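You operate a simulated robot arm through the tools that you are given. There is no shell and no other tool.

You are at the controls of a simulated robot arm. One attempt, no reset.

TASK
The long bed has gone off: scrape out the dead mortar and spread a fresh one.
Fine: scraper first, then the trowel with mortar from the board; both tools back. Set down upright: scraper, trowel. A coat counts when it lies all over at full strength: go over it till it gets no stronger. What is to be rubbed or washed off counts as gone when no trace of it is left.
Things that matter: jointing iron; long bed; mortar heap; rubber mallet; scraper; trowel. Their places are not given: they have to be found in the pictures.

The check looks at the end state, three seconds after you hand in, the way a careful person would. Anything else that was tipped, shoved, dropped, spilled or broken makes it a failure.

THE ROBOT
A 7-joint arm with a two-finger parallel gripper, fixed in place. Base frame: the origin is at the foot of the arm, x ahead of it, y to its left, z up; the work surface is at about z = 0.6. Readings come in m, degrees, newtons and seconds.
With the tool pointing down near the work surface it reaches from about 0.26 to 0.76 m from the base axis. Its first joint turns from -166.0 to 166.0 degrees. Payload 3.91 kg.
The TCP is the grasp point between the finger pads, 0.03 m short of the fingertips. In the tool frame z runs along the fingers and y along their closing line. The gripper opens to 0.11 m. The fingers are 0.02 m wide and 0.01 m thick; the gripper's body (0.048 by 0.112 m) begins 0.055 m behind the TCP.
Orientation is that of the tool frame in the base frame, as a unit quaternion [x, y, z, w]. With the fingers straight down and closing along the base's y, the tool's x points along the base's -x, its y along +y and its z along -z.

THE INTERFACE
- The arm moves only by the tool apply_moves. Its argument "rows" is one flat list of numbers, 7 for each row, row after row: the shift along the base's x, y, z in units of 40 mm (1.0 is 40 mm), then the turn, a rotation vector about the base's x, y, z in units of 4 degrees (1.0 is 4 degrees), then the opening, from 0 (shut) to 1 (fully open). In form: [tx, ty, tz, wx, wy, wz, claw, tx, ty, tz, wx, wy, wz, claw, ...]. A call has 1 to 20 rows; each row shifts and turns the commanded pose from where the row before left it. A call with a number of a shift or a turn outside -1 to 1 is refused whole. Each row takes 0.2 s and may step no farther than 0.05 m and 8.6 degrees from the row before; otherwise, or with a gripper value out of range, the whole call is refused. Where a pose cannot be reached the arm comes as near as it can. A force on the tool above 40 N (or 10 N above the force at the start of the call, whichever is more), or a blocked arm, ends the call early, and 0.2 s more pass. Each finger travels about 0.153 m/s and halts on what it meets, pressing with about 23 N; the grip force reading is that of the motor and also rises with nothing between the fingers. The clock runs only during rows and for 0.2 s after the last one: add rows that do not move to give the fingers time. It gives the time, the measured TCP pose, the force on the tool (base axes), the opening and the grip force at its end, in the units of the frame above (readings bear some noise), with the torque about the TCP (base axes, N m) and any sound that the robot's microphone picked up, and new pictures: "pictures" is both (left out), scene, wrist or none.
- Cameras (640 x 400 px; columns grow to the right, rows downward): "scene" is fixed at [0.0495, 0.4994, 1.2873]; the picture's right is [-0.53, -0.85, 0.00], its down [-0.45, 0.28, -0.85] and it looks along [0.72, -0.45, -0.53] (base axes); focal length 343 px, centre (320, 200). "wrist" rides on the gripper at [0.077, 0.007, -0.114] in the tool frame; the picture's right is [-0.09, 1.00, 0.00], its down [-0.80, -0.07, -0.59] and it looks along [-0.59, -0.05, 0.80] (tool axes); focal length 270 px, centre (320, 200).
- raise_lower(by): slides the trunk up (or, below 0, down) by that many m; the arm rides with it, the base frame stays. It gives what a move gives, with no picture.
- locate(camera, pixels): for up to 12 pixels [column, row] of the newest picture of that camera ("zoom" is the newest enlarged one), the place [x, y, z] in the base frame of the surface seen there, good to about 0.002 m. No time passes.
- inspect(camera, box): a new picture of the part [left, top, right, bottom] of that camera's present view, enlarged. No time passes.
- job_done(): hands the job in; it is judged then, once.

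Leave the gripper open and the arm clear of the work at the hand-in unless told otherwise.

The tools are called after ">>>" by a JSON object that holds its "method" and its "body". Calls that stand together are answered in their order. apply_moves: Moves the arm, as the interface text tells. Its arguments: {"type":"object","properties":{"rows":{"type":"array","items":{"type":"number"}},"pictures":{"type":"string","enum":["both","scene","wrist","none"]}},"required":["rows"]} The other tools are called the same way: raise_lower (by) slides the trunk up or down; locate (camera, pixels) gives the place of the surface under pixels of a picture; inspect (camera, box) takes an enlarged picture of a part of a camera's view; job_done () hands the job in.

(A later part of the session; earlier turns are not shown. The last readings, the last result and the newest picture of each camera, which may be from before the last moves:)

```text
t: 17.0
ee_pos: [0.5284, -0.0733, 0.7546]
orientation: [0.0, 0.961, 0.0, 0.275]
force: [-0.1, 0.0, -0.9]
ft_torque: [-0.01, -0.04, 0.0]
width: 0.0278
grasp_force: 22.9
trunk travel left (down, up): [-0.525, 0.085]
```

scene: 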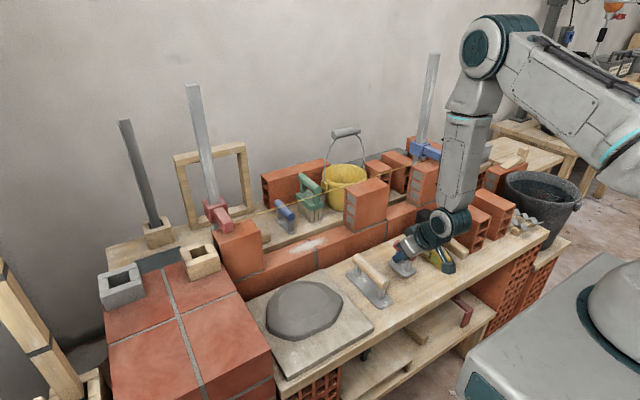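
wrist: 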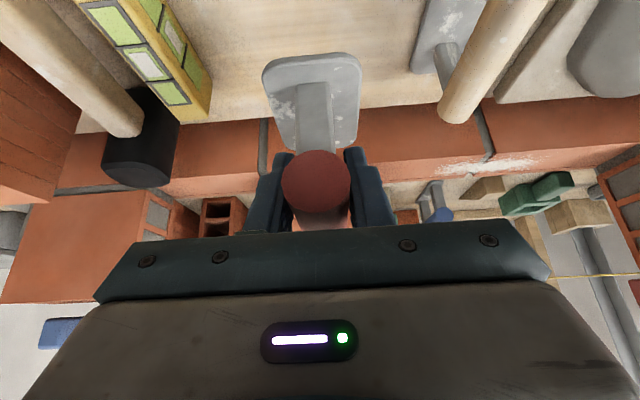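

Still firm. Now I carry it sideways and forward to about (0.62, 0.125), in front of the bed.

>>> {"method": "apply_moves", "body": {"rows": [0.07, 0.15, 0, 0, 0, 0, 0, 0.14, 0.3, 0, 0, 0, 0, 0, 0.19, 0.4, 0, 0, 0, 0, 0, 0.19, 0.4, 0, 0, 0, 0, 0, 0.19, 0.4, 0, 0, 0, 0, 0, 0.19, 0.4, 0, 0, 0, 0, 0, 0.19, 0.4, 0, 0, 0, 0, 0, 0.19, 0.4, 0, 0, 0, 0, 0, 0.19, 0.4, 0, 0, 0, 0, 0, 0.19, 0.4, 0, 0, 0, 0, 0, 0.19, 0.4, 0, 0, 0, 0, 0, 0.19, 0.4, 0, 0, 0, 0, 0, 0.14, 0.3, 0, 0, 0, 0, 0, 0.07, 0.15, 0, 0, 0, 0, 0, 0, 0, 0, 0, 0, 0, 0], "pictures": "both"}}

>>> {"method": "inspect", "body": {"camera": "scene", "box": [250, 170, 410, 290]}}

```text
t: 20.2
ee_pos: [0.6208, 0.1235, 0.7547]
orientation: [0.001, 0.961, 0.0, 0.276]
force: [-0.1, -0.5, -2.6]
ft_torque: [-0.01, 0.04, 0.02]
width: 0.0276
grasp_force: 23.1
trunk travel left (down, up): [-0.525, 0.085]
```

scene: 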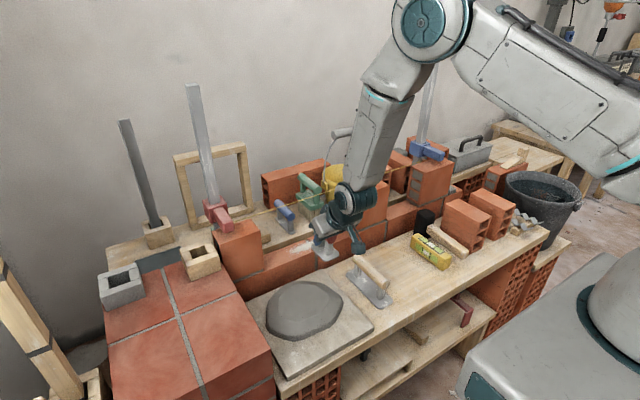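
wrist: 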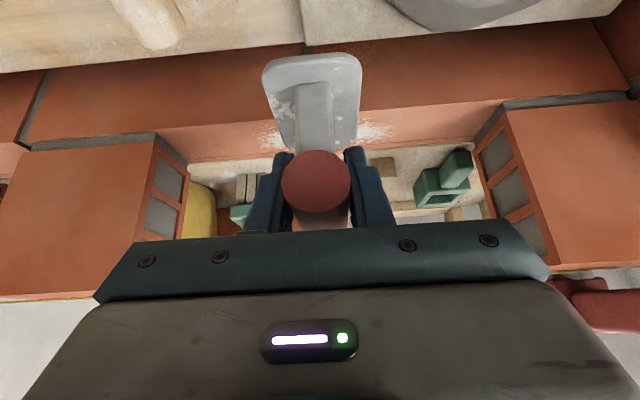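

```text
3.33 times, centred on (330, 230) of scene
```

zoom: 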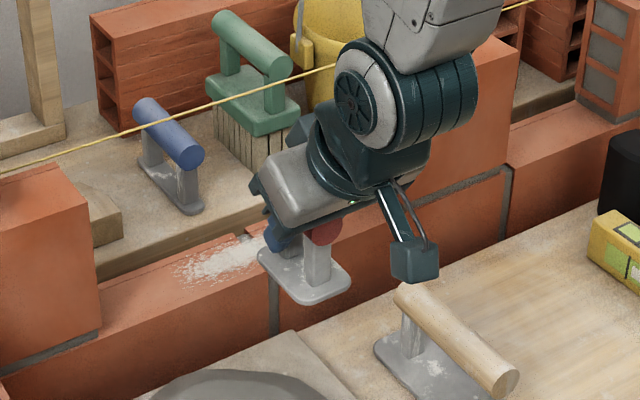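

The tool is in front of the bed with nothing touched. I lower to a plate height of about 14 mm over the wall and slide in under the line to (0.71, 0.065).

>>> {"method": "apply_moves", "body": {"rows": [0.1, -0.1, -0.1, 0, 0, 0, 0, 0.2, -0.2, -0.2, 0, 0, 0, 0, 0.25, -0.3, -0.2, 0, 0, 0, 0, 0.3, -0.3, -0.19, 0, 0, 0, 0, 0.3, -0.3, 0, 0, 0, 0, 0, 0.3, -0.26, 0, 0, 0, 0, 0, 0.3, 0, 0, 0, 0, 0, 0, 0.25, 0, 0, 0, 0, 0, 0, 0.2, 0, 0, 0, 0, 0, 0, 0, 0, 0, 0, 0, 0, 0], "pictures": "both"}}

>>> {"method": "inspect", "body": {"camera": "scene", "box": [240, 160, 400, 280]}}

```text
t: 22.4
ee_pos: [0.7096, 0.0643, 0.7245]
orientation: [0.001, 0.961, 0.0, 0.276]
force: [0.3, 0.1, -1.9]
ft_torque: [-0.01, 0.03, 0.0]
width: 0.028
grasp_force: 23.0
trunk travel left (down, up): [-0.525, 0.085]
```

scene: 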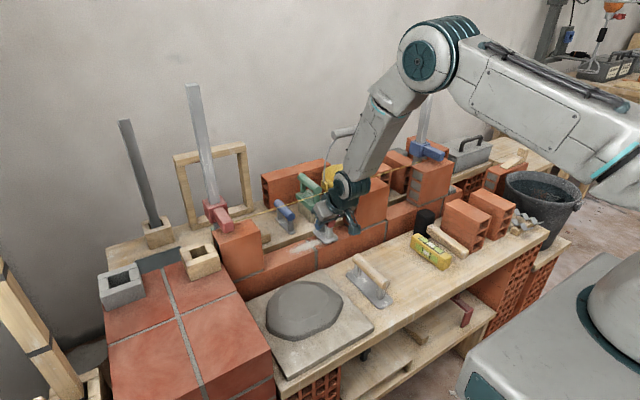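
wrist: 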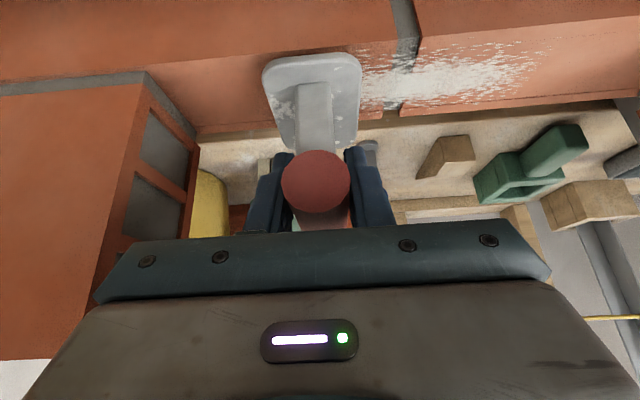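

```text
3.33 times, centred on (320, 220) of scene
```

zoom: 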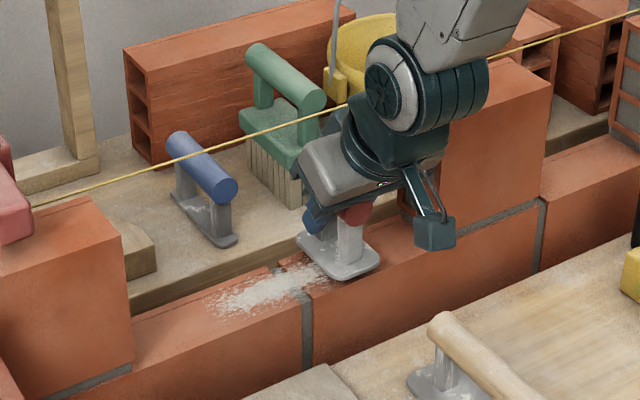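

The plate hovers over the wall just right of the dead mortar. I lower slowly in 2 mm steps till it touches.

>>> {"method": "apply_moves", "body": {"rows": [0, 0, -0.05, 0, 0, 0, 0, 0, 0, -0.05, 0, 0, 0, 0, 0, 0, -0.05, 0, 0, 0, 0, 0, 0, -0.05, 0, 0, 0, 0, 0, 0, -0.05, 0, 0, 0, 0, 0, 0, 0, 0, 0, 0, 0], "pictures": "none"}}

```text
t: 23.8
ee_pos: [0.7076, 0.0646, 0.7157]
orientation: [0.001, 0.961, -0.001, 0.275]
force: [0.2, -0.4, -1.7]
ft_torque: [0.0, 0.01, -0.01]
width: 0.0278
grasp_force: 22.9
trunk travel left (down, up): [-0.525, 0.085]
```

Not yet touching (force still about −1.7 N). I go on down in 1 mm steps.

>>> {"method": "apply_moves", "body": {"rows": [0, 0, -0.025, 0, 0, 0, 0, 0, 0, -0.025, 0, 0, 0, 0, 0, 0, -0.025, 0, 0, 0, 0, 0, 0, 0, 0, 0, 0, 0], "pictures": "wrist"}}

```text
t: 24.8
ee_pos: [0.7092, 0.0643, 0.7124]
orientation: [0.0, 0.961, 0.0, 0.276]
force: [-0.1, 0.1, -1.0]
ft_torque: [0.0, -0.01, 0.01]
width: 0.0279
grasp_force: 22.9
trunk travel left (down, up): [-0.525, 0.085]
```

wrist: 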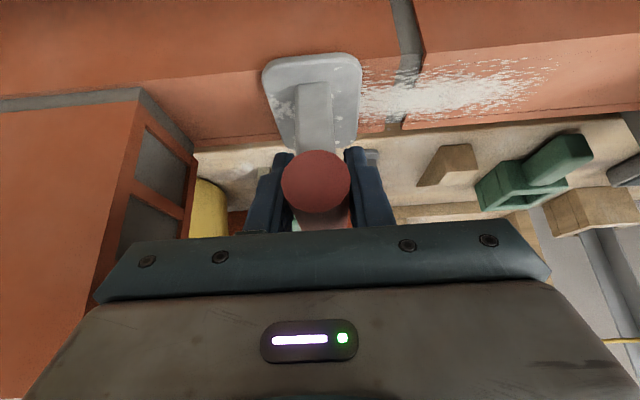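

Still no contact force; I continue down by 1 mm steps.

>>> {"method": "apply_moves", "body": {"rows": [0, 0, -0.025, 0, 0, 0, 0, 0, 0, -0.025, 0, 0, 0, 0, 0, 0, -0.025, 0, 0, 0, 0, 0, 0, 0, 0, 0, 0, 0], "pictures": "none"}}

```text
t: 25.8
ee_pos: [0.7091, 0.0643, 0.7121]
orientation: [0.002, 0.961, -0.001, 0.278]
force: [-1.2, 1.0, 18.8]
ft_torque: [-0.1, -0.05, -0.09]
width: 0.028
grasp_force: 23.0
trunk travel left (down, up): [-0.525, 0.085]
```

Contact at TCP z ≈ 0.712 with about 19 N. I ease by 1 mm and begin a slow stroke along +y to see how the scraper behaves.

>>> {"method": "apply_moves", "body": {"rows": [0, 0, 0.025, 0, 0, 0, 0, 0, 0.1, 0, 0, 0, 0, 0, 0, 0.2, 0, 0, 0, 0, 0, 0, 0.2, 0, 0, 0, 0, 0, 0, 0.2, 0, 0, 0, 0, 0, 0, 0.2, 0, 0, 0, 0, 0, 0, 0.1, 0, 0, 0, 0, 0], "pictures": "both"}}

>>> {"method": "inspect", "body": {"camera": "scene", "box": [240, 160, 400, 280]}}

```text
t: 27.4
ee_pos: [0.7089, 0.1035, 0.7104]
orientation: [0.001, 0.961, -0.001, 0.276]
force: [-0.5, -3.2, 6.8]
ft_torque: [-0.06, -0.27, -0.08]
width: 0.0278
grasp_force: 23.0
trunk travel left (down, up): [-0.525, 0.085]
```

scene: 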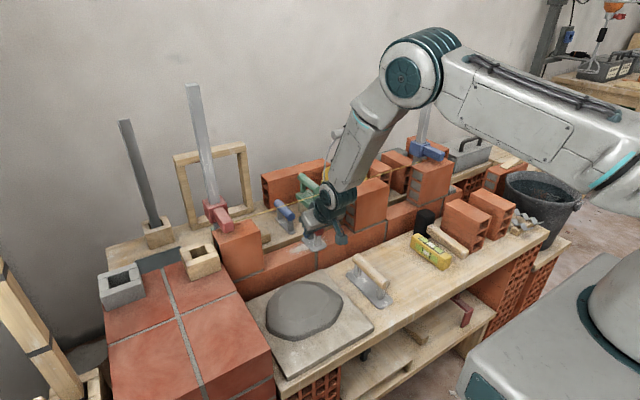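
wrist: 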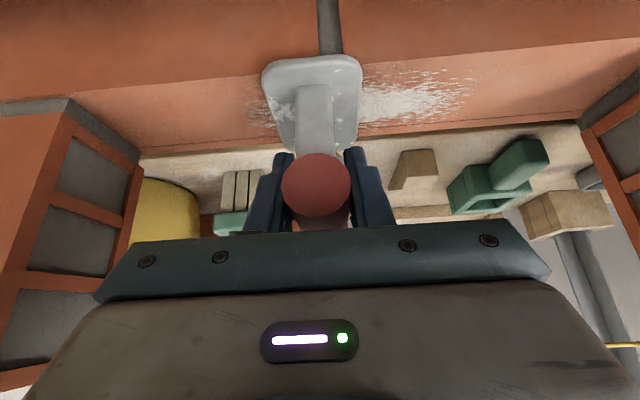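

```text
3.33 times, centred on (320, 220) of scene
```

zoom: 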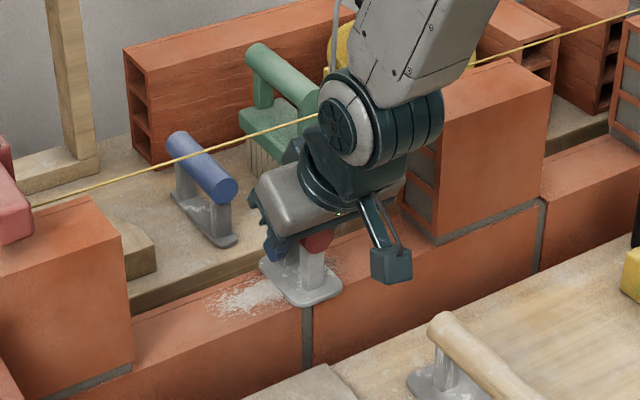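

The scraper rides flat with about 7 N. I zoom in to see whether the mortar behind it has gone.

>>> {"method": "inspect", "body": {"camera": "wrist", "box": [180, 50, 500, 160]}}

```text
2.00 times, centred on (340, 105) of wrist
```

zoom: 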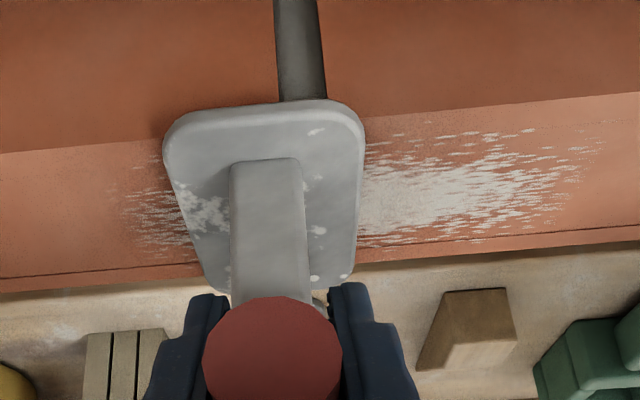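

Behind the plate the white has thinned, so this is the right tool and the stroke works. I go on to y ≈ 0.195 and come back.

>>> {"method": "apply_moves", "body": {"rows": [0, 0.1, -0.012, 0, 0, 0, 0, 0, 0.2, 0, 0, 0, 0, 0, 0, 0.25, 0, 0, 0, 0, 0, 0, 0.25, 0, 0, 0, 0, 0, 0, 0.25, 0, 0, 0, 0, 0, 0, 0.25, 0, 0, 0, 0, 0, 0, 0.25, 0, 0, 0, 0, 0, 0, 0.25, 0, 0, 0, 0, 0, 0, 0.25, 0, 0, 0, 0, 0, 0, 0.2, 0, 0, 0, 0, 0, 0, 0, 0, 0, 0, 0, 0], "pictures": "both"}}

>>> {"method": "inspect", "body": {"camera": "wrist", "box": [120, 30, 440, 160]}}

```text
t: 29.8
ee_pos: [0.7086, 0.1934, 0.7115]
orientation: [0.001, 0.961, 0.0, 0.276]
force: [0.5, -2.5, 9.0]
ft_torque: [-0.07, 0.15, 0.04]
width: 0.0279
grasp_force: 22.4
trunk travel left (down, up): [-0.525, 0.085]
```

scene: 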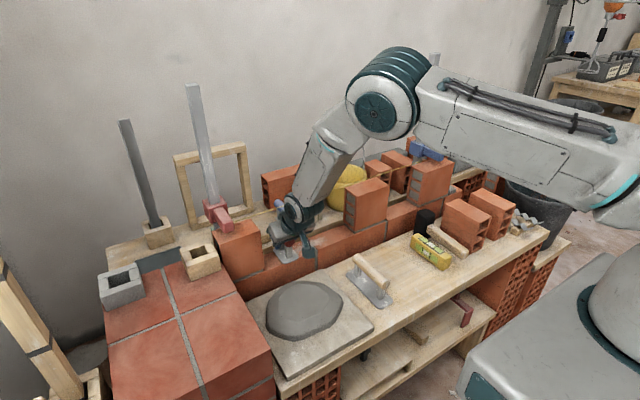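
wrist: 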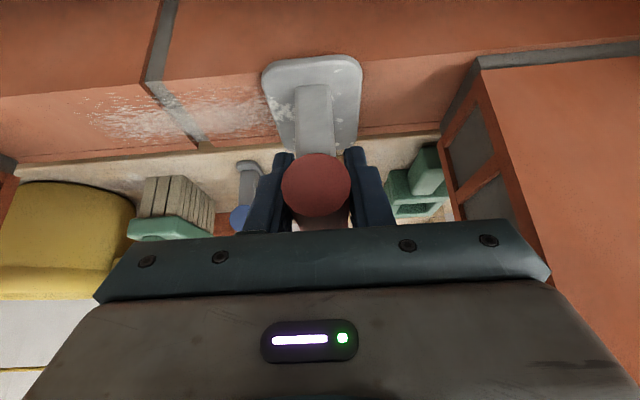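

```text
2.00 times, centred on (280, 95) of wrist
```

zoom: 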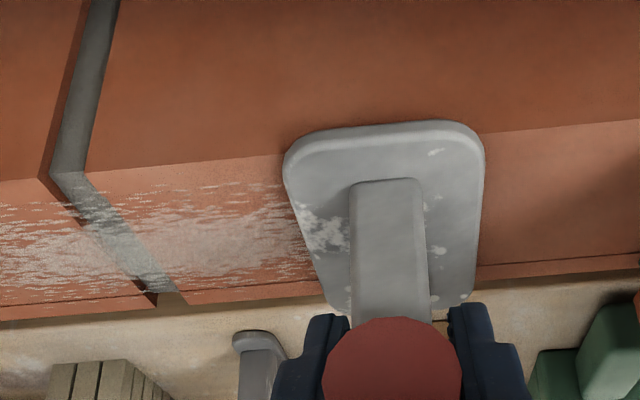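

It thins with each pass. I stroke back to y ≈ 0.06.

>>> {"method": "apply_moves", "body": {"rows": [0, -0.1, 0, 0, 0, 0, 0, 0, -0.2, 0, 0, 0, 0, 0, 0, -0.3, 0, 0, 0, 0, 0, 0, -0.3, 0, 0, 0, 0, 0, 0, -0.3, 0, 0, 0, 0, 0, 0, -0.3, 0, 0, 0, 0, 0, 0, -0.3, 0, 0, 0, 0, 0, 0, -0.3, 0, 0, 0, 0, 0, 0, -0.3, 0, 0, 0, 0, 0, 0, -0.3, 0, 0, 0, 0, 0, 0, -0.3, 0, 0, 0, 0, 0, 0, -0.2, 0, 0, 0, 0, 0, 0, -0.1, 0, 0, 0, 0, 0, 0, 0, 0, 0, 0, 0, 0], "pictures": "wrist"}}

>>> {"method": "inspect", "body": {"camera": "wrist", "box": [240, 30, 560, 160]}}

```text
t: 32.8
ee_pos: [0.7079, 0.061, 0.7107]
orientation: [0.0, 0.961, 0.0, 0.276]
force: [-1.6, 2.9, 7.0]
ft_torque: [-0.04, -0.14, 0.08]
width: 0.0277
grasp_force: 22.6
trunk travel left (down, up): [-0.525, 0.085]
```

wrist: 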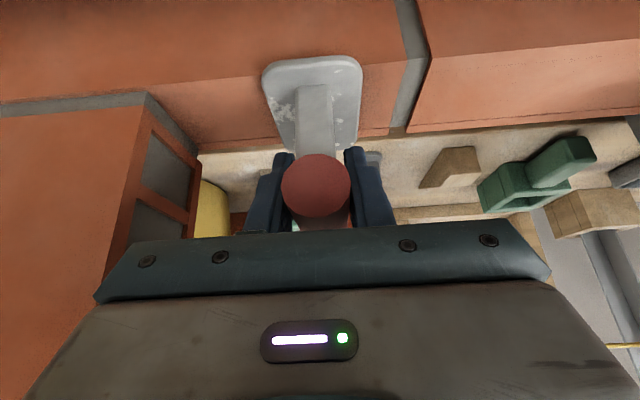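

```text
2.00 times, centred on (400, 95) of wrist
```

zoom: 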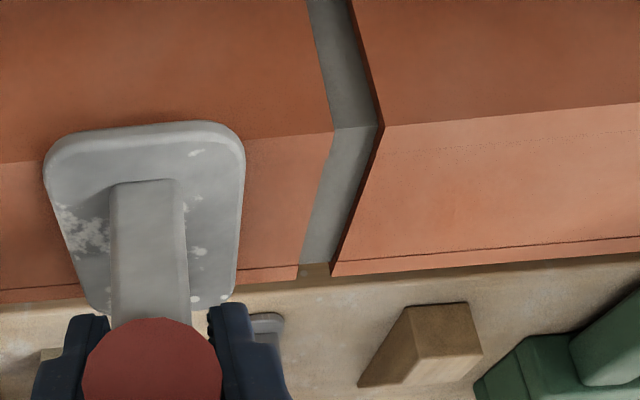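

The surface now looks clean. To be sure no trace stays, I make one more pass to y ≈ 0.197 and back, then inspect.

>>> {"method": "apply_moves", "body": {"rows": [0, 0.1, 0, 0, 0, 0, 0, 0, 0.2, 0, 0, 0, 0, 0, 0, 0.3, 0, 0, 0, 0, 0, 0, 0.3, 0, 0, 0, 0, 0, 0, 0.3, 0, 0, 0, 0, 0, 0, 0.3, 0, 0, 0, 0, 0, 0, 0.3, 0, 0, 0, 0, 0, 0, 0.3, 0, 0, 0, 0, 0, 0, 0.3, 0, 0, 0, 0, 0, 0, 0.3, 0, 0, 0, 0, 0, 0, 0.3, 0, 0, 0, 0, 0, 0, 0.3, 0, 0, 0, 0, 0, 0, 0.15, 0, 0, 0, 0, 0, 0, 0, 0, 0, 0, 0, 0], "pictures": "wrist"}}

>>> {"method": "inspect", "body": {"camera": "wrist", "box": [60, 30, 380, 160]}}

```text
t: 35.8
ee_pos: [0.7094, 0.1988, 0.7096]
orientation: [0.001, 0.961, 0.0, 0.276]
force: [-0.3, 0.0, 1.4]
ft_torque: [0.0, -0.05, -0.04]
width: 0.0279
grasp_force: 23.1
trunk travel left (down, up): [-0.525, 0.085]
```

wrist: 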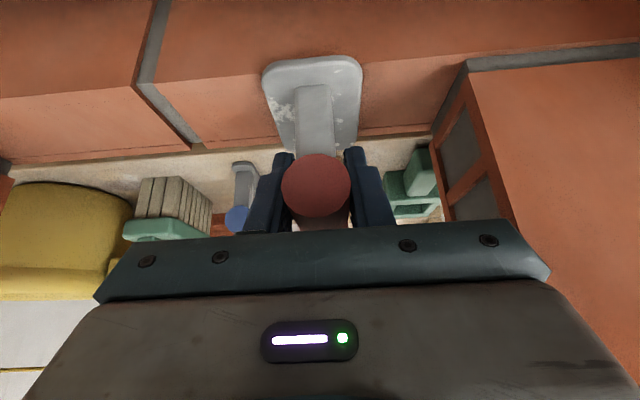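

```text
2.00 times, centred on (220, 95) of wrist
```

zoom: 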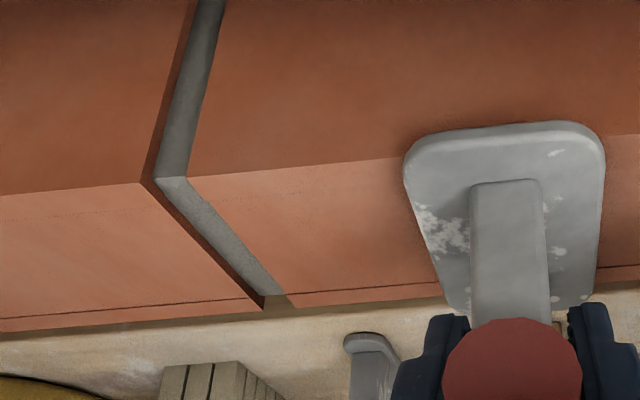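

Clean behind the plate; the force at this end is only 1.4 N, so I press a touch more, dwell with short strokes here, and go back across.

>>> {"method": "apply_moves", "body": {"rows": [0, 0, -0.02, 0, 0, 0, 0, 0, -0.2, 0, 0, 0, 0, 0, 0, -0.3, 0, 0, 0, 0, 0, 0, -0.3, 0, 0, 0, 0, 0, 0, 0.3, 0, 0, 0, 0, 0, 0, 0.3, 0, 0, 0, 0, 0, 0, 0.1, 0, 0, 0, 0, 0, 0, -0.2, 0, 0, 0, 0, 0, 0, -0.3, 0, 0, 0, 0, 0, 0, -0.3, 0, 0, 0, 0, 0, 0, -0.3, 0, 0, 0, 0, 0, 0, -0.3, 0, 0, 0, 0, 0, 0, -0.3, 0, 0, 0, 0, 0, 0, -0.3, 0, 0, 0, 0, 0, 0, -0.3, 0, 0, 0, 0, 0, 0, -0.3, 0, 0, 0, 0, 0, 0, -0.3, 0, 0, 0, 0, 0, 0, -0.3, 0, 0, 0, 0, 0, 0, -0.3, 0, 0, 0, 0, 0, 0, 0, 0, 0, 0, 0, 0], "pictures": "wrist"}}

>>> {"method": "inspect", "body": {"camera": "wrist", "box": [240, 30, 560, 160]}}

```text
t: 40.0
ee_pos: [0.71, 0.053, 0.7116]
orientation: [0.0, 0.961, 0.0, 0.276]
force: [-0.8, -0.7, 1.1]
ft_torque: [-0.13, -0.03, -0.03]
width: 0.0274
grasp_force: 23.3
trunk travel left (down, up): [-0.525, 0.085]
```

wrist: 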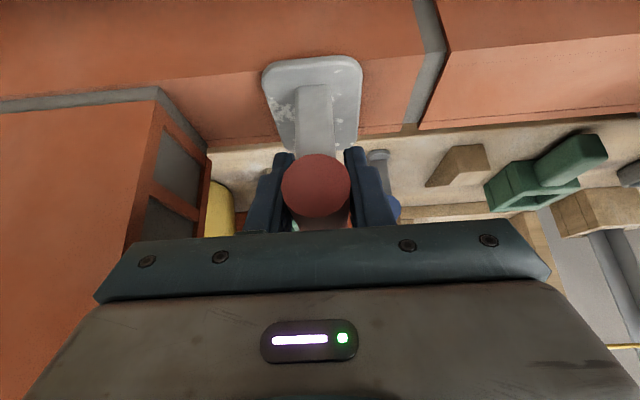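

```text
2.00 times, centred on (400, 95) of wrist
```

zoom: 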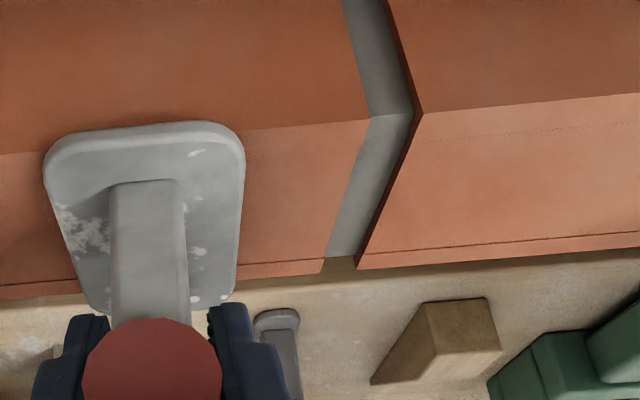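

No white is left here. I lift 14 mm, slide back out from under the line, and look at the whole bed.

>>> {"method": "apply_moves", "body": {"rows": [0, 0, 0.1, 0, 0, 0, 0, 0, 0, 0.25, 0, 0, 0, 0, -0.1, 0, 0, 0, 0, 0, 0, -0.2, 0, 0, 0, 0, 0, 0, -0.3, 0, 0, 0, 0, 0, 0, -0.3, 0, 0, 0, 0, 0, 0, -0.3, 0, 0.1, 0, 0, 0, 0, -0.3, 0, 0.2, 0, 0, 0, 0, -0.3, 0, 0.2, 0, 0, 0, 0, -0.3, 0, 0.2, 0, 0, 0, 0, -0.3, 0, 0.1, 0, 0, 0, 0, -0.2, 0, 0, 0, 0, 0, 0, -0.1, 0, 0, 0, 0, 0, 0, 0, 0, 0, 0, 0, 0, 0], "pictures": "both"}}

>>> {"method": "inspect", "body": {"camera": "scene", "box": [240, 190, 360, 280]}}

>>> {"method": "inspect", "body": {"camera": "wrist", "box": [300, 80, 560, 180]}}

```text
t: 43.0
ee_pos: [0.6013, 0.0554, 0.7559]
orientation: [0.001, 0.961, -0.001, 0.277]
force: [0.6, -0.3, -1.6]
ft_torque: [0.04, -0.01, 0.0]
width: 0.0279
grasp_force: 22.7
trunk travel left (down, up): [-0.525, 0.085]
```

scene: 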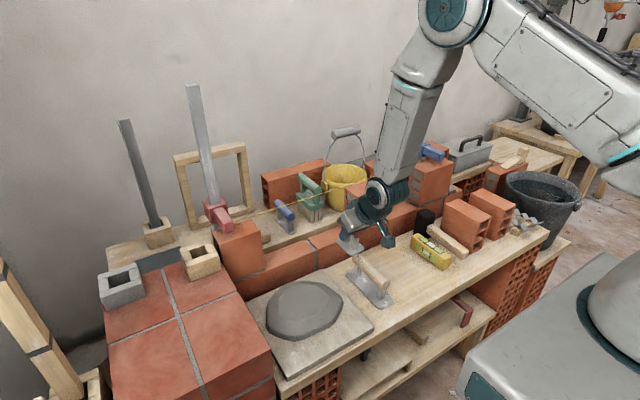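
wrist: 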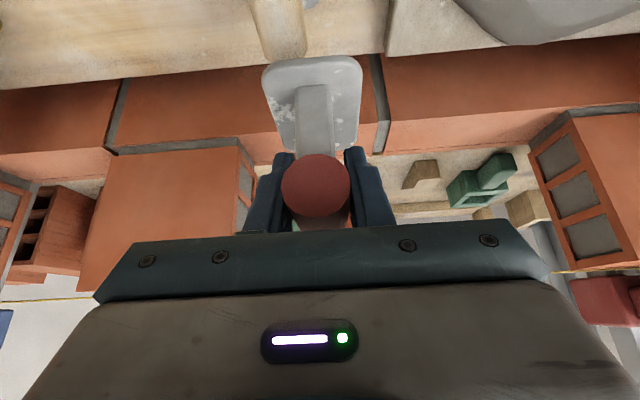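

```text
4.44 times, centred on (300, 235) of scene
```

zoom: 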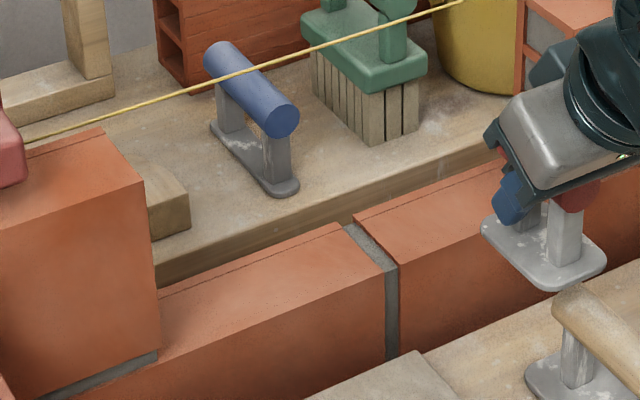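

```text
2.46 times, centred on (430, 130) of wrist
```

zoom: 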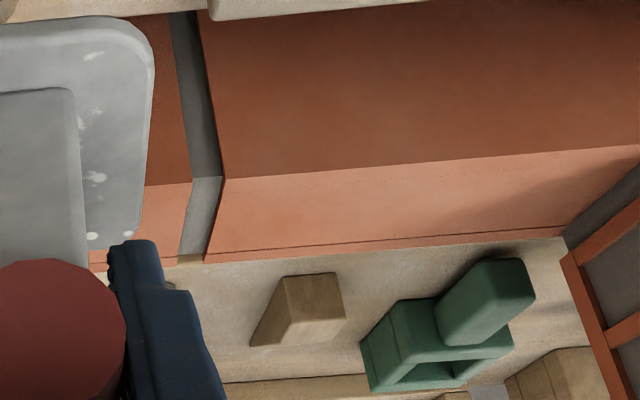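

The bed is clean over its whole length. Now I bring the scraper back above its old place.

>>> {"method": "apply_moves", "body": {"rows": [-0.06, -0.1, 0, 0, 0, 0, 0, -0.12, -0.2, 0, 0, 0, 0, 0, -0.17, -0.3, 0, 0, 0, 0, 0, -0.19, -0.34, 0, 0, 0, 0, 0, -0.19, -0.34, 0, 0, 0, 0, 0, -0.19, -0.34, 0, 0, 0, 0, 0, -0.19, -0.34, 0, 0, 0, 0, 0, -0.19, -0.34, 0, 0, 0, 0, 0, -0.19, -0.34, 0, 0, 0, 0, 0, -0.17, -0.3, 0, 0, 0, 0, 0, -0.12, -0.2, 0, 0, 0, 0, 0, -0.06, -0.1, 0, 0, 0, 0, 0, 0, 0, 0, 0, 0, 0, 0], "pictures": "both"}}

```text
t: 45.8
ee_pos: [0.5273, -0.0729, 0.756]
orientation: [0.001, 0.961, 0.0, 0.276]
force: [0.1, -0.4, -1.1]
ft_torque: [0.0, 0.0, 0.0]
width: 0.0278
grasp_force: 23.1
trunk travel left (down, up): [-0.525, 0.085]
```

scene: 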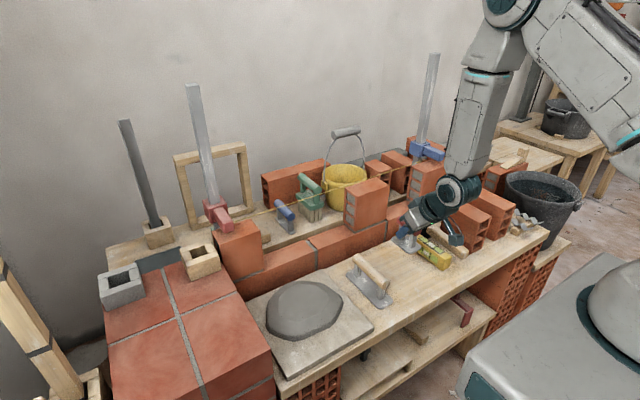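
wrist: 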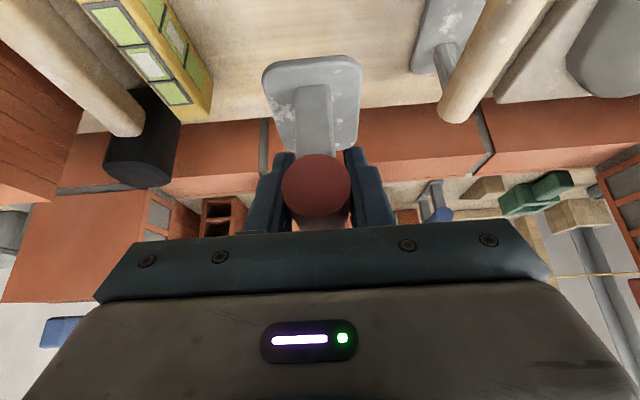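

It hangs as before over its old spot. I lower it most of the way.

>>> {"method": "apply_moves", "body": {"rows": [0, -0.03, -0.1, 0, 0, 0, 0, 0, 0, -0.2, 0, 0, 0, 0, 0, 0, -0.3, 0, 0, 0, 0, 0, 0, -0.3, 0, 0, 0, 0, 0, 0, -0.3, 0, 0, 0, 0, 0, 0, -0.3, 0, 0, 0, 0, 0, 0, -0.3, 0, 0, 0, 0, 0, 0, -0.25, 0, 0, 0, 0, 0, 0, -0.15, 0, 0, 0, 0, 0, 0, -0.1, 0, 0, 0, 0, 0, 0, -0.05, 0, 0, 0, 0, 0, 0, -0.05, 0, 0, 0, 0, 0, 0, 0, 0, 0, 0, 0], "pictures": "both"}}

>>> {"method": "inspect", "body": {"camera": "scene", "box": [370, 215, 440, 285]}}

```text
t: 48.6
ee_pos: [0.5282, -0.077, 0.659]
orientation: [0.001, 0.961, -0.001, 0.276]
force: [0.1, -0.7, -1.5]
ft_torque: [-0.01, 0.01, -0.01]
width: 0.0279
grasp_force: 23.6
trunk travel left (down, up): [-0.525, 0.085]
```

scene: 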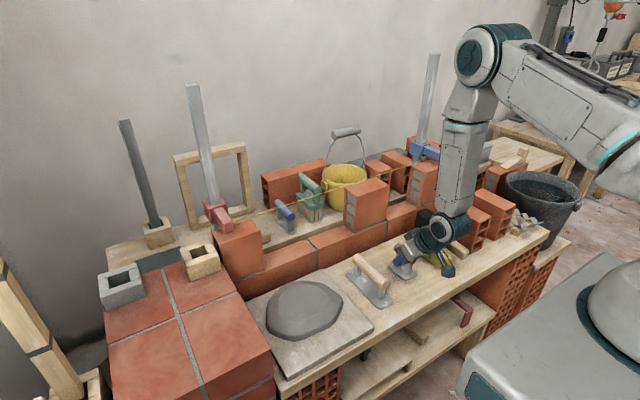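
wrist: 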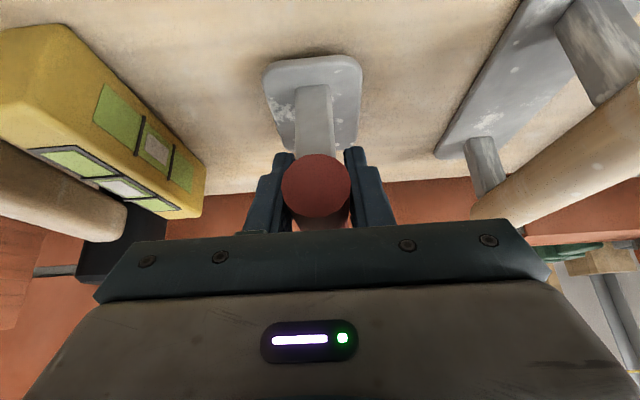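

```text
5.71 times, centred on (405, 250) of scene
```

zoom: 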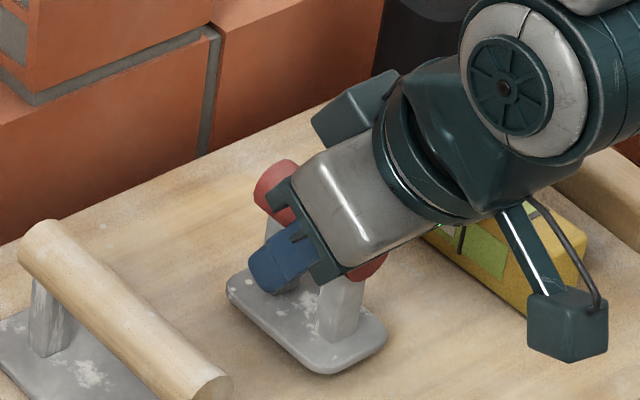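

A few mm to go. I lower by 1 mm steps to touch.

>>> {"method": "apply_moves", "body": {"rows": [0, 0, -0.025, 0, 0, 0, 0, 0, 0, -0.025, 0, 0, 0, 0, 0, 0, -0.025, 0, 0, 0, 0, 0, 0, -0.025, 0, 0, 0, 0, 0, 0, -0.025, 0, 0, 0, 0, 0, 0, 0, 0, 0, 0, 0], "pictures": "none"}}

```text
t: 50.0
ee_pos: [0.5274, -0.0763, 0.6543]
orientation: [0.001, 0.961, 0.0, 0.276]
force: [-0.1, -0.2, -1.2]
ft_torque: [0.04, -0.04, 0.01]
width: 0.0281
grasp_force: 22.9
trunk travel left (down, up): [-0.525, 0.085]
```

Not yet touching; two more small steps at a time.

>>> {"method": "apply_moves", "body": {"rows": [0, 0, -0.025, 0, 0, 0, 0, 0, 0, -0.025, 0, 0, 0, 0, 0, 0, 0, 0, 0, 0, 0], "pictures": "wrist"}}

>>> {"method": "locate", "body": {"camera": "wrist", "pixels": [[275, 75], [345, 75], [340, 130], [280, 130], [375, 100], [240, 100]]}}

```text
t: 50.8
ee_pos: [0.5289, -0.0741, 0.652]
orientation: [0.001, 0.961, -0.001, 0.277]
force: [0.0, 0.1, -1.9]
ft_torque: [0.01, 0.04, -0.02]
width: 0.0274
grasp_force: 23.0
trunk travel left (down, up): [-0.525, 0.085]
```

wrist: 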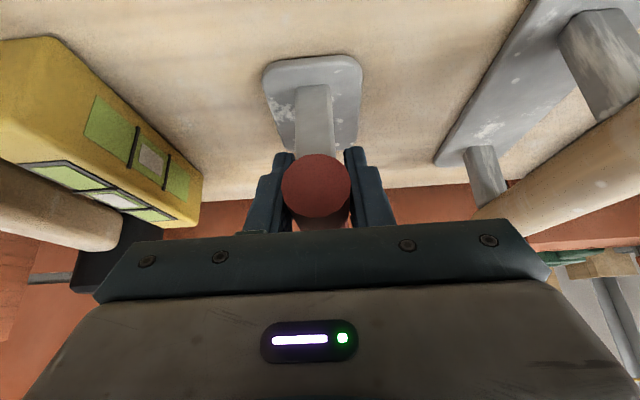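

```text
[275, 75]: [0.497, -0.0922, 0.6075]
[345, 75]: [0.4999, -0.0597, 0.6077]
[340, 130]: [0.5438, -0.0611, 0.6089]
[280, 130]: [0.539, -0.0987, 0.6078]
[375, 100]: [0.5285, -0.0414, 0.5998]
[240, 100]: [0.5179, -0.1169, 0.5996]
```

The plate top reads 0.6077 against 0.606 at rest: about 1.5 mm to go. Two more steps.

>>> {"method": "apply_moves", "body": {"rows": [0, 0, -0.025, 0, 0, 0, 0, 0, 0, -0.025, 0, 0, 0, 0, 0, 0, 0, 0, 0, 0, 0], "pictures": "none"}}

```text
t: 51.6
ee_pos: [0.5281, -0.0745, 0.651]
orientation: [0.001, 0.961, -0.001, 0.276]
force: [-0.1, -1.2, -1.8]
ft_torque: [0.03, 0.0, 0.0]
width: 0.0278
grasp_force: 23.2
trunk travel left (down, up): [-0.525, 0.085]
```

>>> {"method": "apply_moves", "body": {"rows": [0, 0, -0.025, 0, 0, 0, 0, 0, 0, -0.02, 0, 0, 0, 0, 0, 0, 0, 0, 0, 0, 0], "pictures": "none"}}

```text
t: 52.4
ee_pos: [0.527, -0.0749, 0.6506]
orientation: [0.0, 0.961, 0.0, 0.277]
force: [0.1, 1.1, 15.6]
ft_torque: [-0.03, 0.43, -0.03]
width: 0.0276
grasp_force: 23.0
trunk travel left (down, up): [-0.525, 0.085]
```

It rests on the bench (15.6 N). I ease up 1 mm, open the claw gently, and back out along the tool axis.

>>> {"method": "apply_moves", "body": {"rows": [0, 0, 0.03, 0, 0, 0, 0, 0, 0, 0, 0, 0, 0, 0, 0, 0, 0, 0, 0, 0, 0.3, 0, 0, 0, 0, 0, 0, 0.45, 0, 0, 0, 0, 0, 0, 0.6, 0, 0, 0, 0, 0, 0, 0.6, -0.2, 0, 0.32, 0, 0, 0, 0.6, -0.4, 0, 0.64, 0, 0, 0, 0.6, -0.4, 0, 0.64, 0, 0, 0, 0.6, -0.4, 0, 0.64, 0, 0, 0, 0.6, -0.2, 0, 0.32, 0, 0, 0, 0.6, 0, 0, 0, 0, 0, 0, 0.6], "pictures": "both"}}

>>> {"method": "inspect", "body": {"camera": "scene", "box": [330, 220, 460, 310]}}

>>> {"method": "inspect", "body": {"camera": "wrist", "box": [220, 0, 540, 170]}}

```text
t: 55.0
ee_pos: [0.4622, -0.075, 0.7528]
orientation: [0.001, 0.961, 0.0, 0.276]
force: [-0.3, 0.2, 0.3]
ft_torque: [-0.01, -0.03, -0.01]
width: 0.0663
grasp_force: 0.0
trunk travel left (down, up): [-0.525, 0.085]
```

scene: 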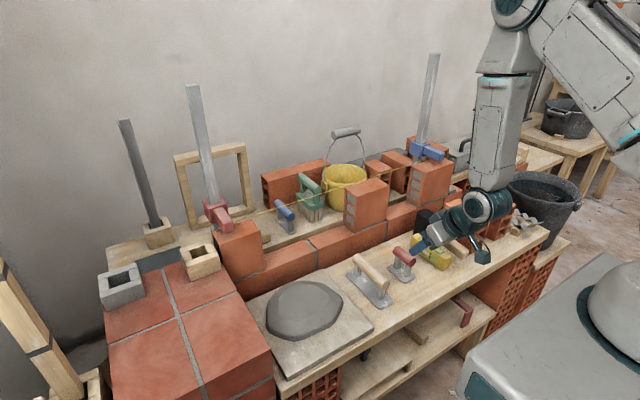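
wrist: 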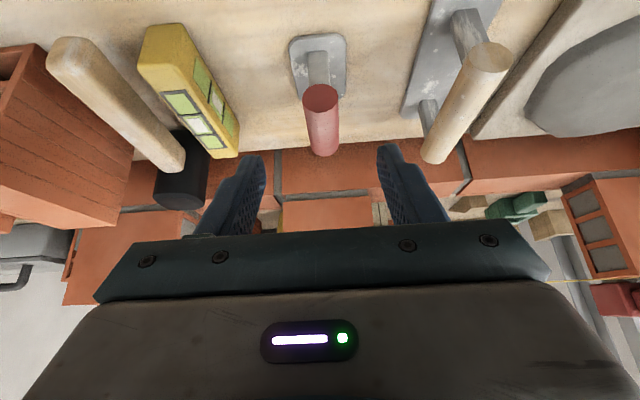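

```text
4.44 times, centred on (395, 265) of scene
```

zoom: 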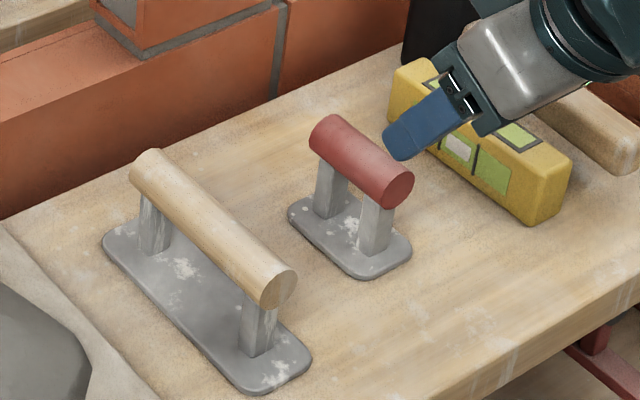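

```text
2.00 times, centred on (380, 85) of wrist
```

zoom: 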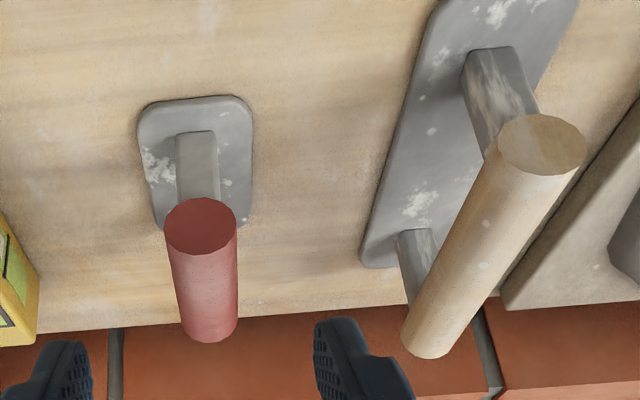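

The scraper stands back in its place, upright. I shift sideways to line up behind the trowel handle at y ≈ 0.038.

>>> {"method": "apply_moves", "body": {"rows": [0.02, 0.3, 0.05, 0, 0, 0, 0.6, 0.02, 0.5, 0.05, 0, 0, 0, 0.6, 0.02, 0.6, 0, 0, 0, 0, 0.6, 0.02, 0.6, 0, 0, 0, 0, 0.6, 0.02, 0.5, 0, 0, 0, 0, 0.6, 0.02, 0.32, 0, 0, 0, 0, 0.6, 0, 0, 0, 0, 0, 0, 0.6], "pictures": "both"}}

>>> {"method": "locate", "body": {"camera": "wrist", "pixels": [[320, 80], [320, 100], [320, 120], [320, 140], [310, 90], [330, 90]]}}

>>> {"method": "inspect", "body": {"camera": "wrist", "box": [220, 0, 460, 170]}}

```text
t: 56.6
ee_pos: [0.4678, 0.0356, 0.7564]
orientation: [0.0, 0.961, 0.0, 0.275]
force: [-0.2, 0.0, 0.3]
ft_torque: [-0.01, 0.01, -0.04]
width: 0.066
grasp_force: 0.1
trunk travel left (down, up): [-0.525, 0.085]
```

scene: 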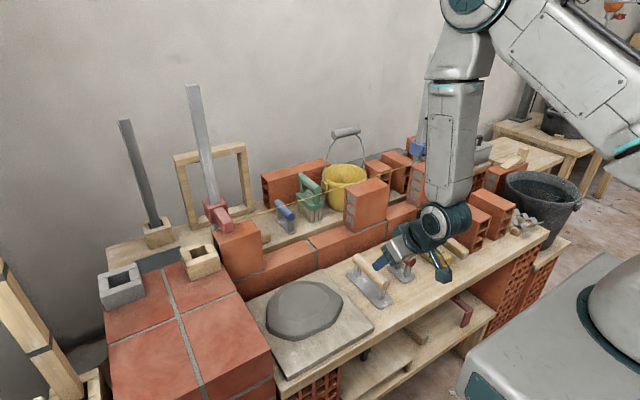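
wrist: 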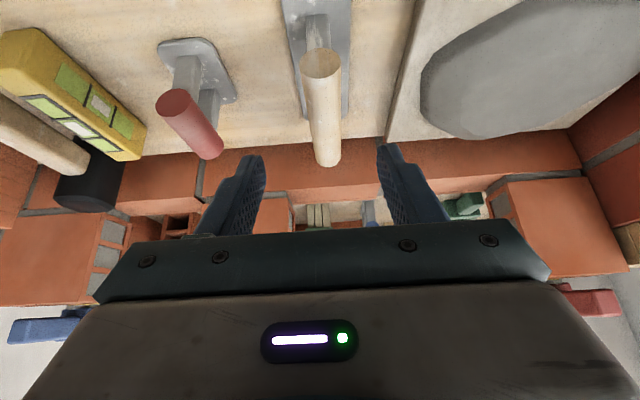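

```text
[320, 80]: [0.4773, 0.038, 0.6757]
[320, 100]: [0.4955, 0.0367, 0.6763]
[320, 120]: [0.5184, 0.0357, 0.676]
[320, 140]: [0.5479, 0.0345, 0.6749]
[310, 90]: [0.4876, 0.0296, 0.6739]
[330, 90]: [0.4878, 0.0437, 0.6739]
```

```text
2.35 times, centred on (340, 85) of wrist
```

zoom: 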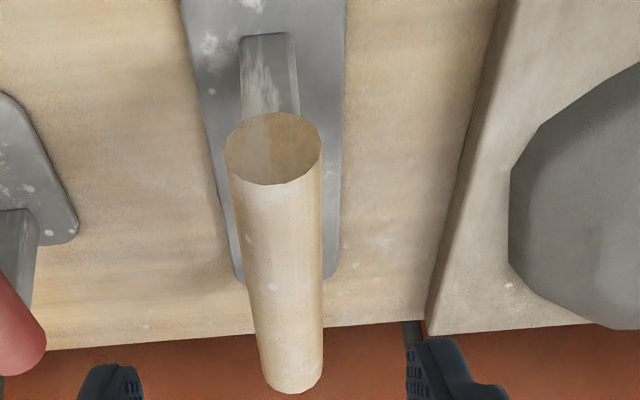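

The handle axis is at y ≈ 0.037. I go in along the tool axis to about (0.535, 0.037, 0.655).

>>> {"method": "apply_moves", "body": {"rows": [0.34, 0.035, -0.5, 0, 0, 0, 0.6, 0.34, 0, -0.52, 0, 0, 0, 0.6, 0.34, 0, -0.52, 0, 0, 0, 0.6, 0.34, 0, -0.52, 0, 0, 0, 0.6, 0.3, 0, -0.47, 0, 0, 0, 0.6, 0, 0, 0, 0, 0, 0, 0.6], "pictures": "both"}}

>>> {"method": "inspect", "body": {"camera": "scene", "box": [330, 220, 440, 310]}}

```text
t: 58.0
ee_pos: [0.5347, 0.037, 0.6543]
orientation: [0.001, 0.961, 0.0, 0.276]
force: [-0.1, -0.1, 0.0]
ft_torque: [-0.03, -0.01, 0.03]
width: 0.066
grasp_force: 0.0
trunk travel left (down, up): [-0.525, 0.085]
```

scene: 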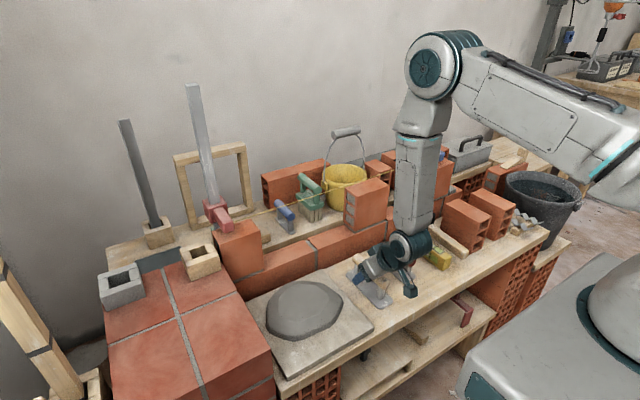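
wrist: 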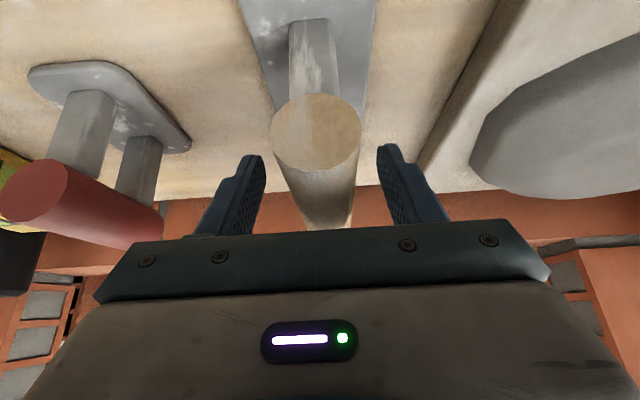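

```text
4.44 times, centred on (385, 265) of scene
```

zoom: 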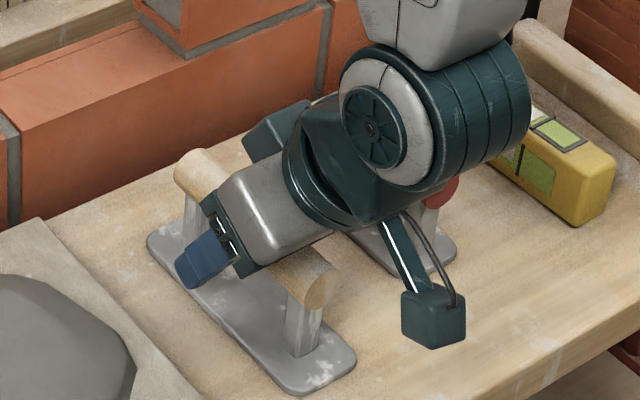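

The handle lies between the fingers, no contact. I close and let it settle.

>>> {"method": "apply_moves", "body": {"rows": [0, 0, 0, 0, 0, 0, 0.5, 0, 0, 0, 0, 0, 0, 0.3, 0, 0, 0, 0, 0, 0, 0.15, 0, 0, 0, 0, 0, 0, 0, 0, 0, 0, 0, 0, 0, 0, 0, 0, 0, 0, 0, 0, 0, 0, 0, 0, 0, 0, 0, 0], "pictures": "none"}}

```text
t: 59.6
ee_pos: [0.5338, 0.0371, 0.6548]
orientation: [0.0, 0.961, 0.0, 0.276]
force: [0.6, 1.1, -0.7]
ft_torque: [-0.01, -0.16, 0.07]
width: 0.0278
grasp_force: 23.3
trunk travel left (down, up): [-0.525, 0.085]
```

Gripped at width 0.0278. I lift slowly with a gentle ramp, 20 mm first.

>>> {"method": "apply_moves", "body": {"rows": [0, 0, 0.05, 0, 0, 0, 0, 0, 0, 0.1, 0, 0, 0, 0, 0, 0, 0.1, 0, 0, 0, 0, 0, 0, 0.1, 0, 0, 0, 0, 0, 0, 0.1, 0, 0, 0, 0, 0, 0, 0.05, 0, 0, 0, 0, 0, 0, 0, 0, 0, 0, 0], "pictures": "both"}}

>>> {"method": "inspect", "body": {"camera": "scene", "box": [250, 220, 440, 340]}}

>>> {"method": "locate", "body": {"camera": "scene", "pixels": [[300, 300], [270, 310], [340, 310], [320, 290], [300, 335], [290, 285], [325, 335], [365, 325], [300, 370], [255, 320], [345, 300], [320, 320]]}}

```text
t: 61.2
ee_pos: [0.534, 0.039, 0.6748]
orientation: [0.0, 0.961, 0.0, 0.276]
force: [0.8, 0.4, -2.3]
ft_torque: [0.0, 0.0, 0.0]
width: 0.028
grasp_force: 22.6
trunk travel left (down, up): [-0.525, 0.085]
```

scene: 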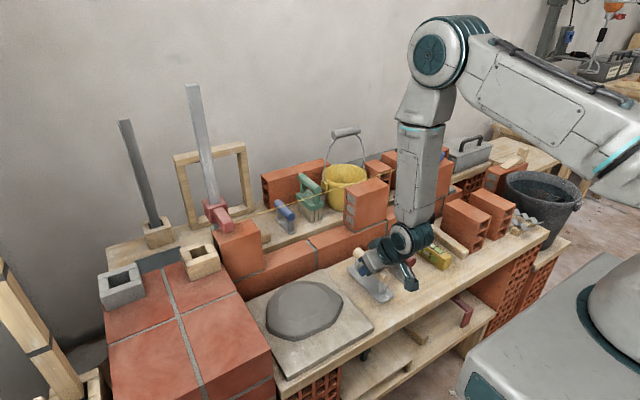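
wrist: 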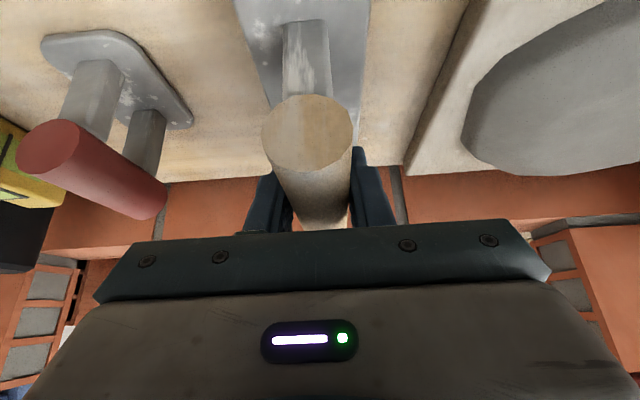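

```text
3.33 times, centred on (345, 280) of scene
```

zoom: 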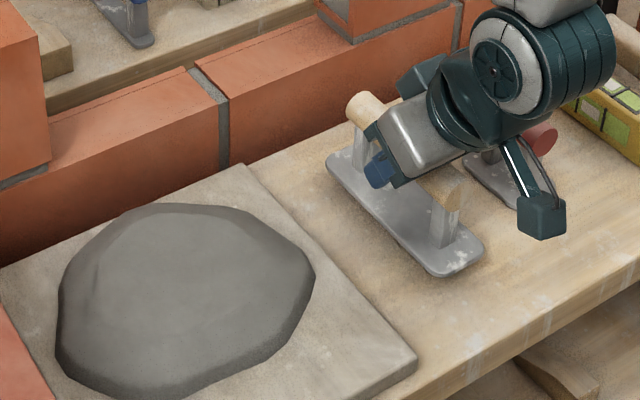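

```text
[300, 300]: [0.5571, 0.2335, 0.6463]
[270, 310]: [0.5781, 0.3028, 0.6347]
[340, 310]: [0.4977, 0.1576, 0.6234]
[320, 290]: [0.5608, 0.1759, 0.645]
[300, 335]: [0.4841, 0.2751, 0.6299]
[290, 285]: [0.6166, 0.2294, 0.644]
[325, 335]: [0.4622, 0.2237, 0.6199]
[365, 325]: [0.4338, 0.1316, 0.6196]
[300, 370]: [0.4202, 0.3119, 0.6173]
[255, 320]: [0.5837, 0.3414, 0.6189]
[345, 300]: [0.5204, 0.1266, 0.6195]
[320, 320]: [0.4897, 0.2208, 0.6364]
```

The trowel hangs level. The heap's top is at about (0.555, 0.23, 0.646). I lift the plate to about 0.675 and carry it over the heap.

>>> {"method": "apply_moves", "body": {"rows": [0, 0, 0.1, 0, 0, 0, 0, 0, 0, 0.2, 0, 0, 0, 0, 0, 0, 0.3, 0, 0, 0, 0, 0, 0, 0.3, 0, 0, 0, 0, 0, 0.05, 0.28, 0, 0, 0, 0, 0.02, 0.15, 0.15, 0, 0, 0, 0, 0.03, 0.25, 0.07, 0, 0, 0, 0, 0.05, 0.35, 0, 0, 0, 0, 0, 0.05, 0.4, 0, 0, 0, 0, 0, 0.05, 0.4, 0, 0, 0, 0, 0, 0.05, 0.4, 0, 0, 0, 0, 0, 0.05, 0.4, 0, 0, 0, 0, 0, 0.05, 0.4, 0, 0, 0, 0, 0, 0.05, 0.4, 0, 0, 0, 0, 0, 0.05, 0.4, 0, 0, 0, 0, 0, 0.05, 0.4, 0, 0, 0, 0, 0, 0.05, 0.4, 0, 0, 0, 0, 0, 0.03, 0.25, 0, 0, 0, 0, 0, 0.02, 0.1, 0, 0, 0, 0, 0, 0, 0, 0, 0, 0, 0, 0], "pictures": "both"}}

>>> {"method": "inspect", "body": {"camera": "scene", "box": [230, 220, 420, 340]}}

```text
t: 65.4
ee_pos: [0.5568, 0.2288, 0.7313]
orientation: [0.001, 0.961, 0.0, 0.276]
force: [-0.2, 0.0, -1.2]
ft_torque: [-0.03, 0.01, 0.0]
width: 0.0277
grasp_force: 23.1
trunk travel left (down, up): [-0.525, 0.085]
```

scene: 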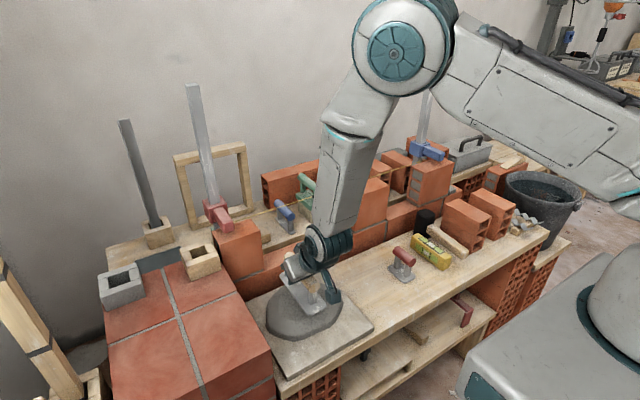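
wrist: 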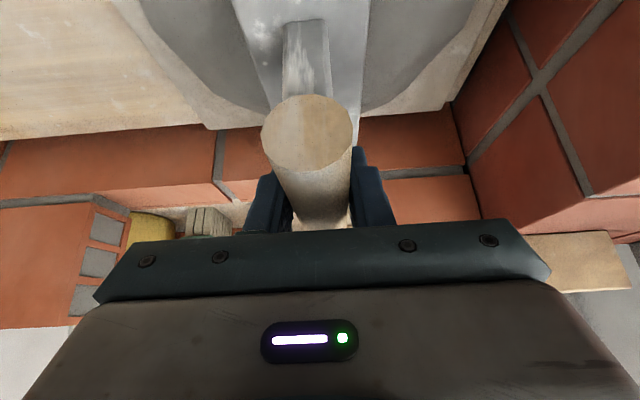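

```text
3.33 times, centred on (325, 280) of scene
```

zoom: 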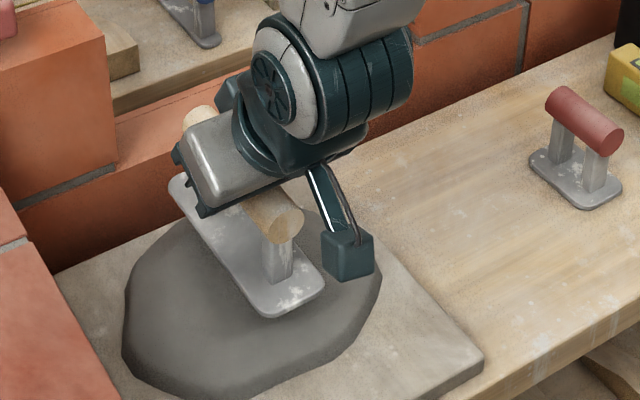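

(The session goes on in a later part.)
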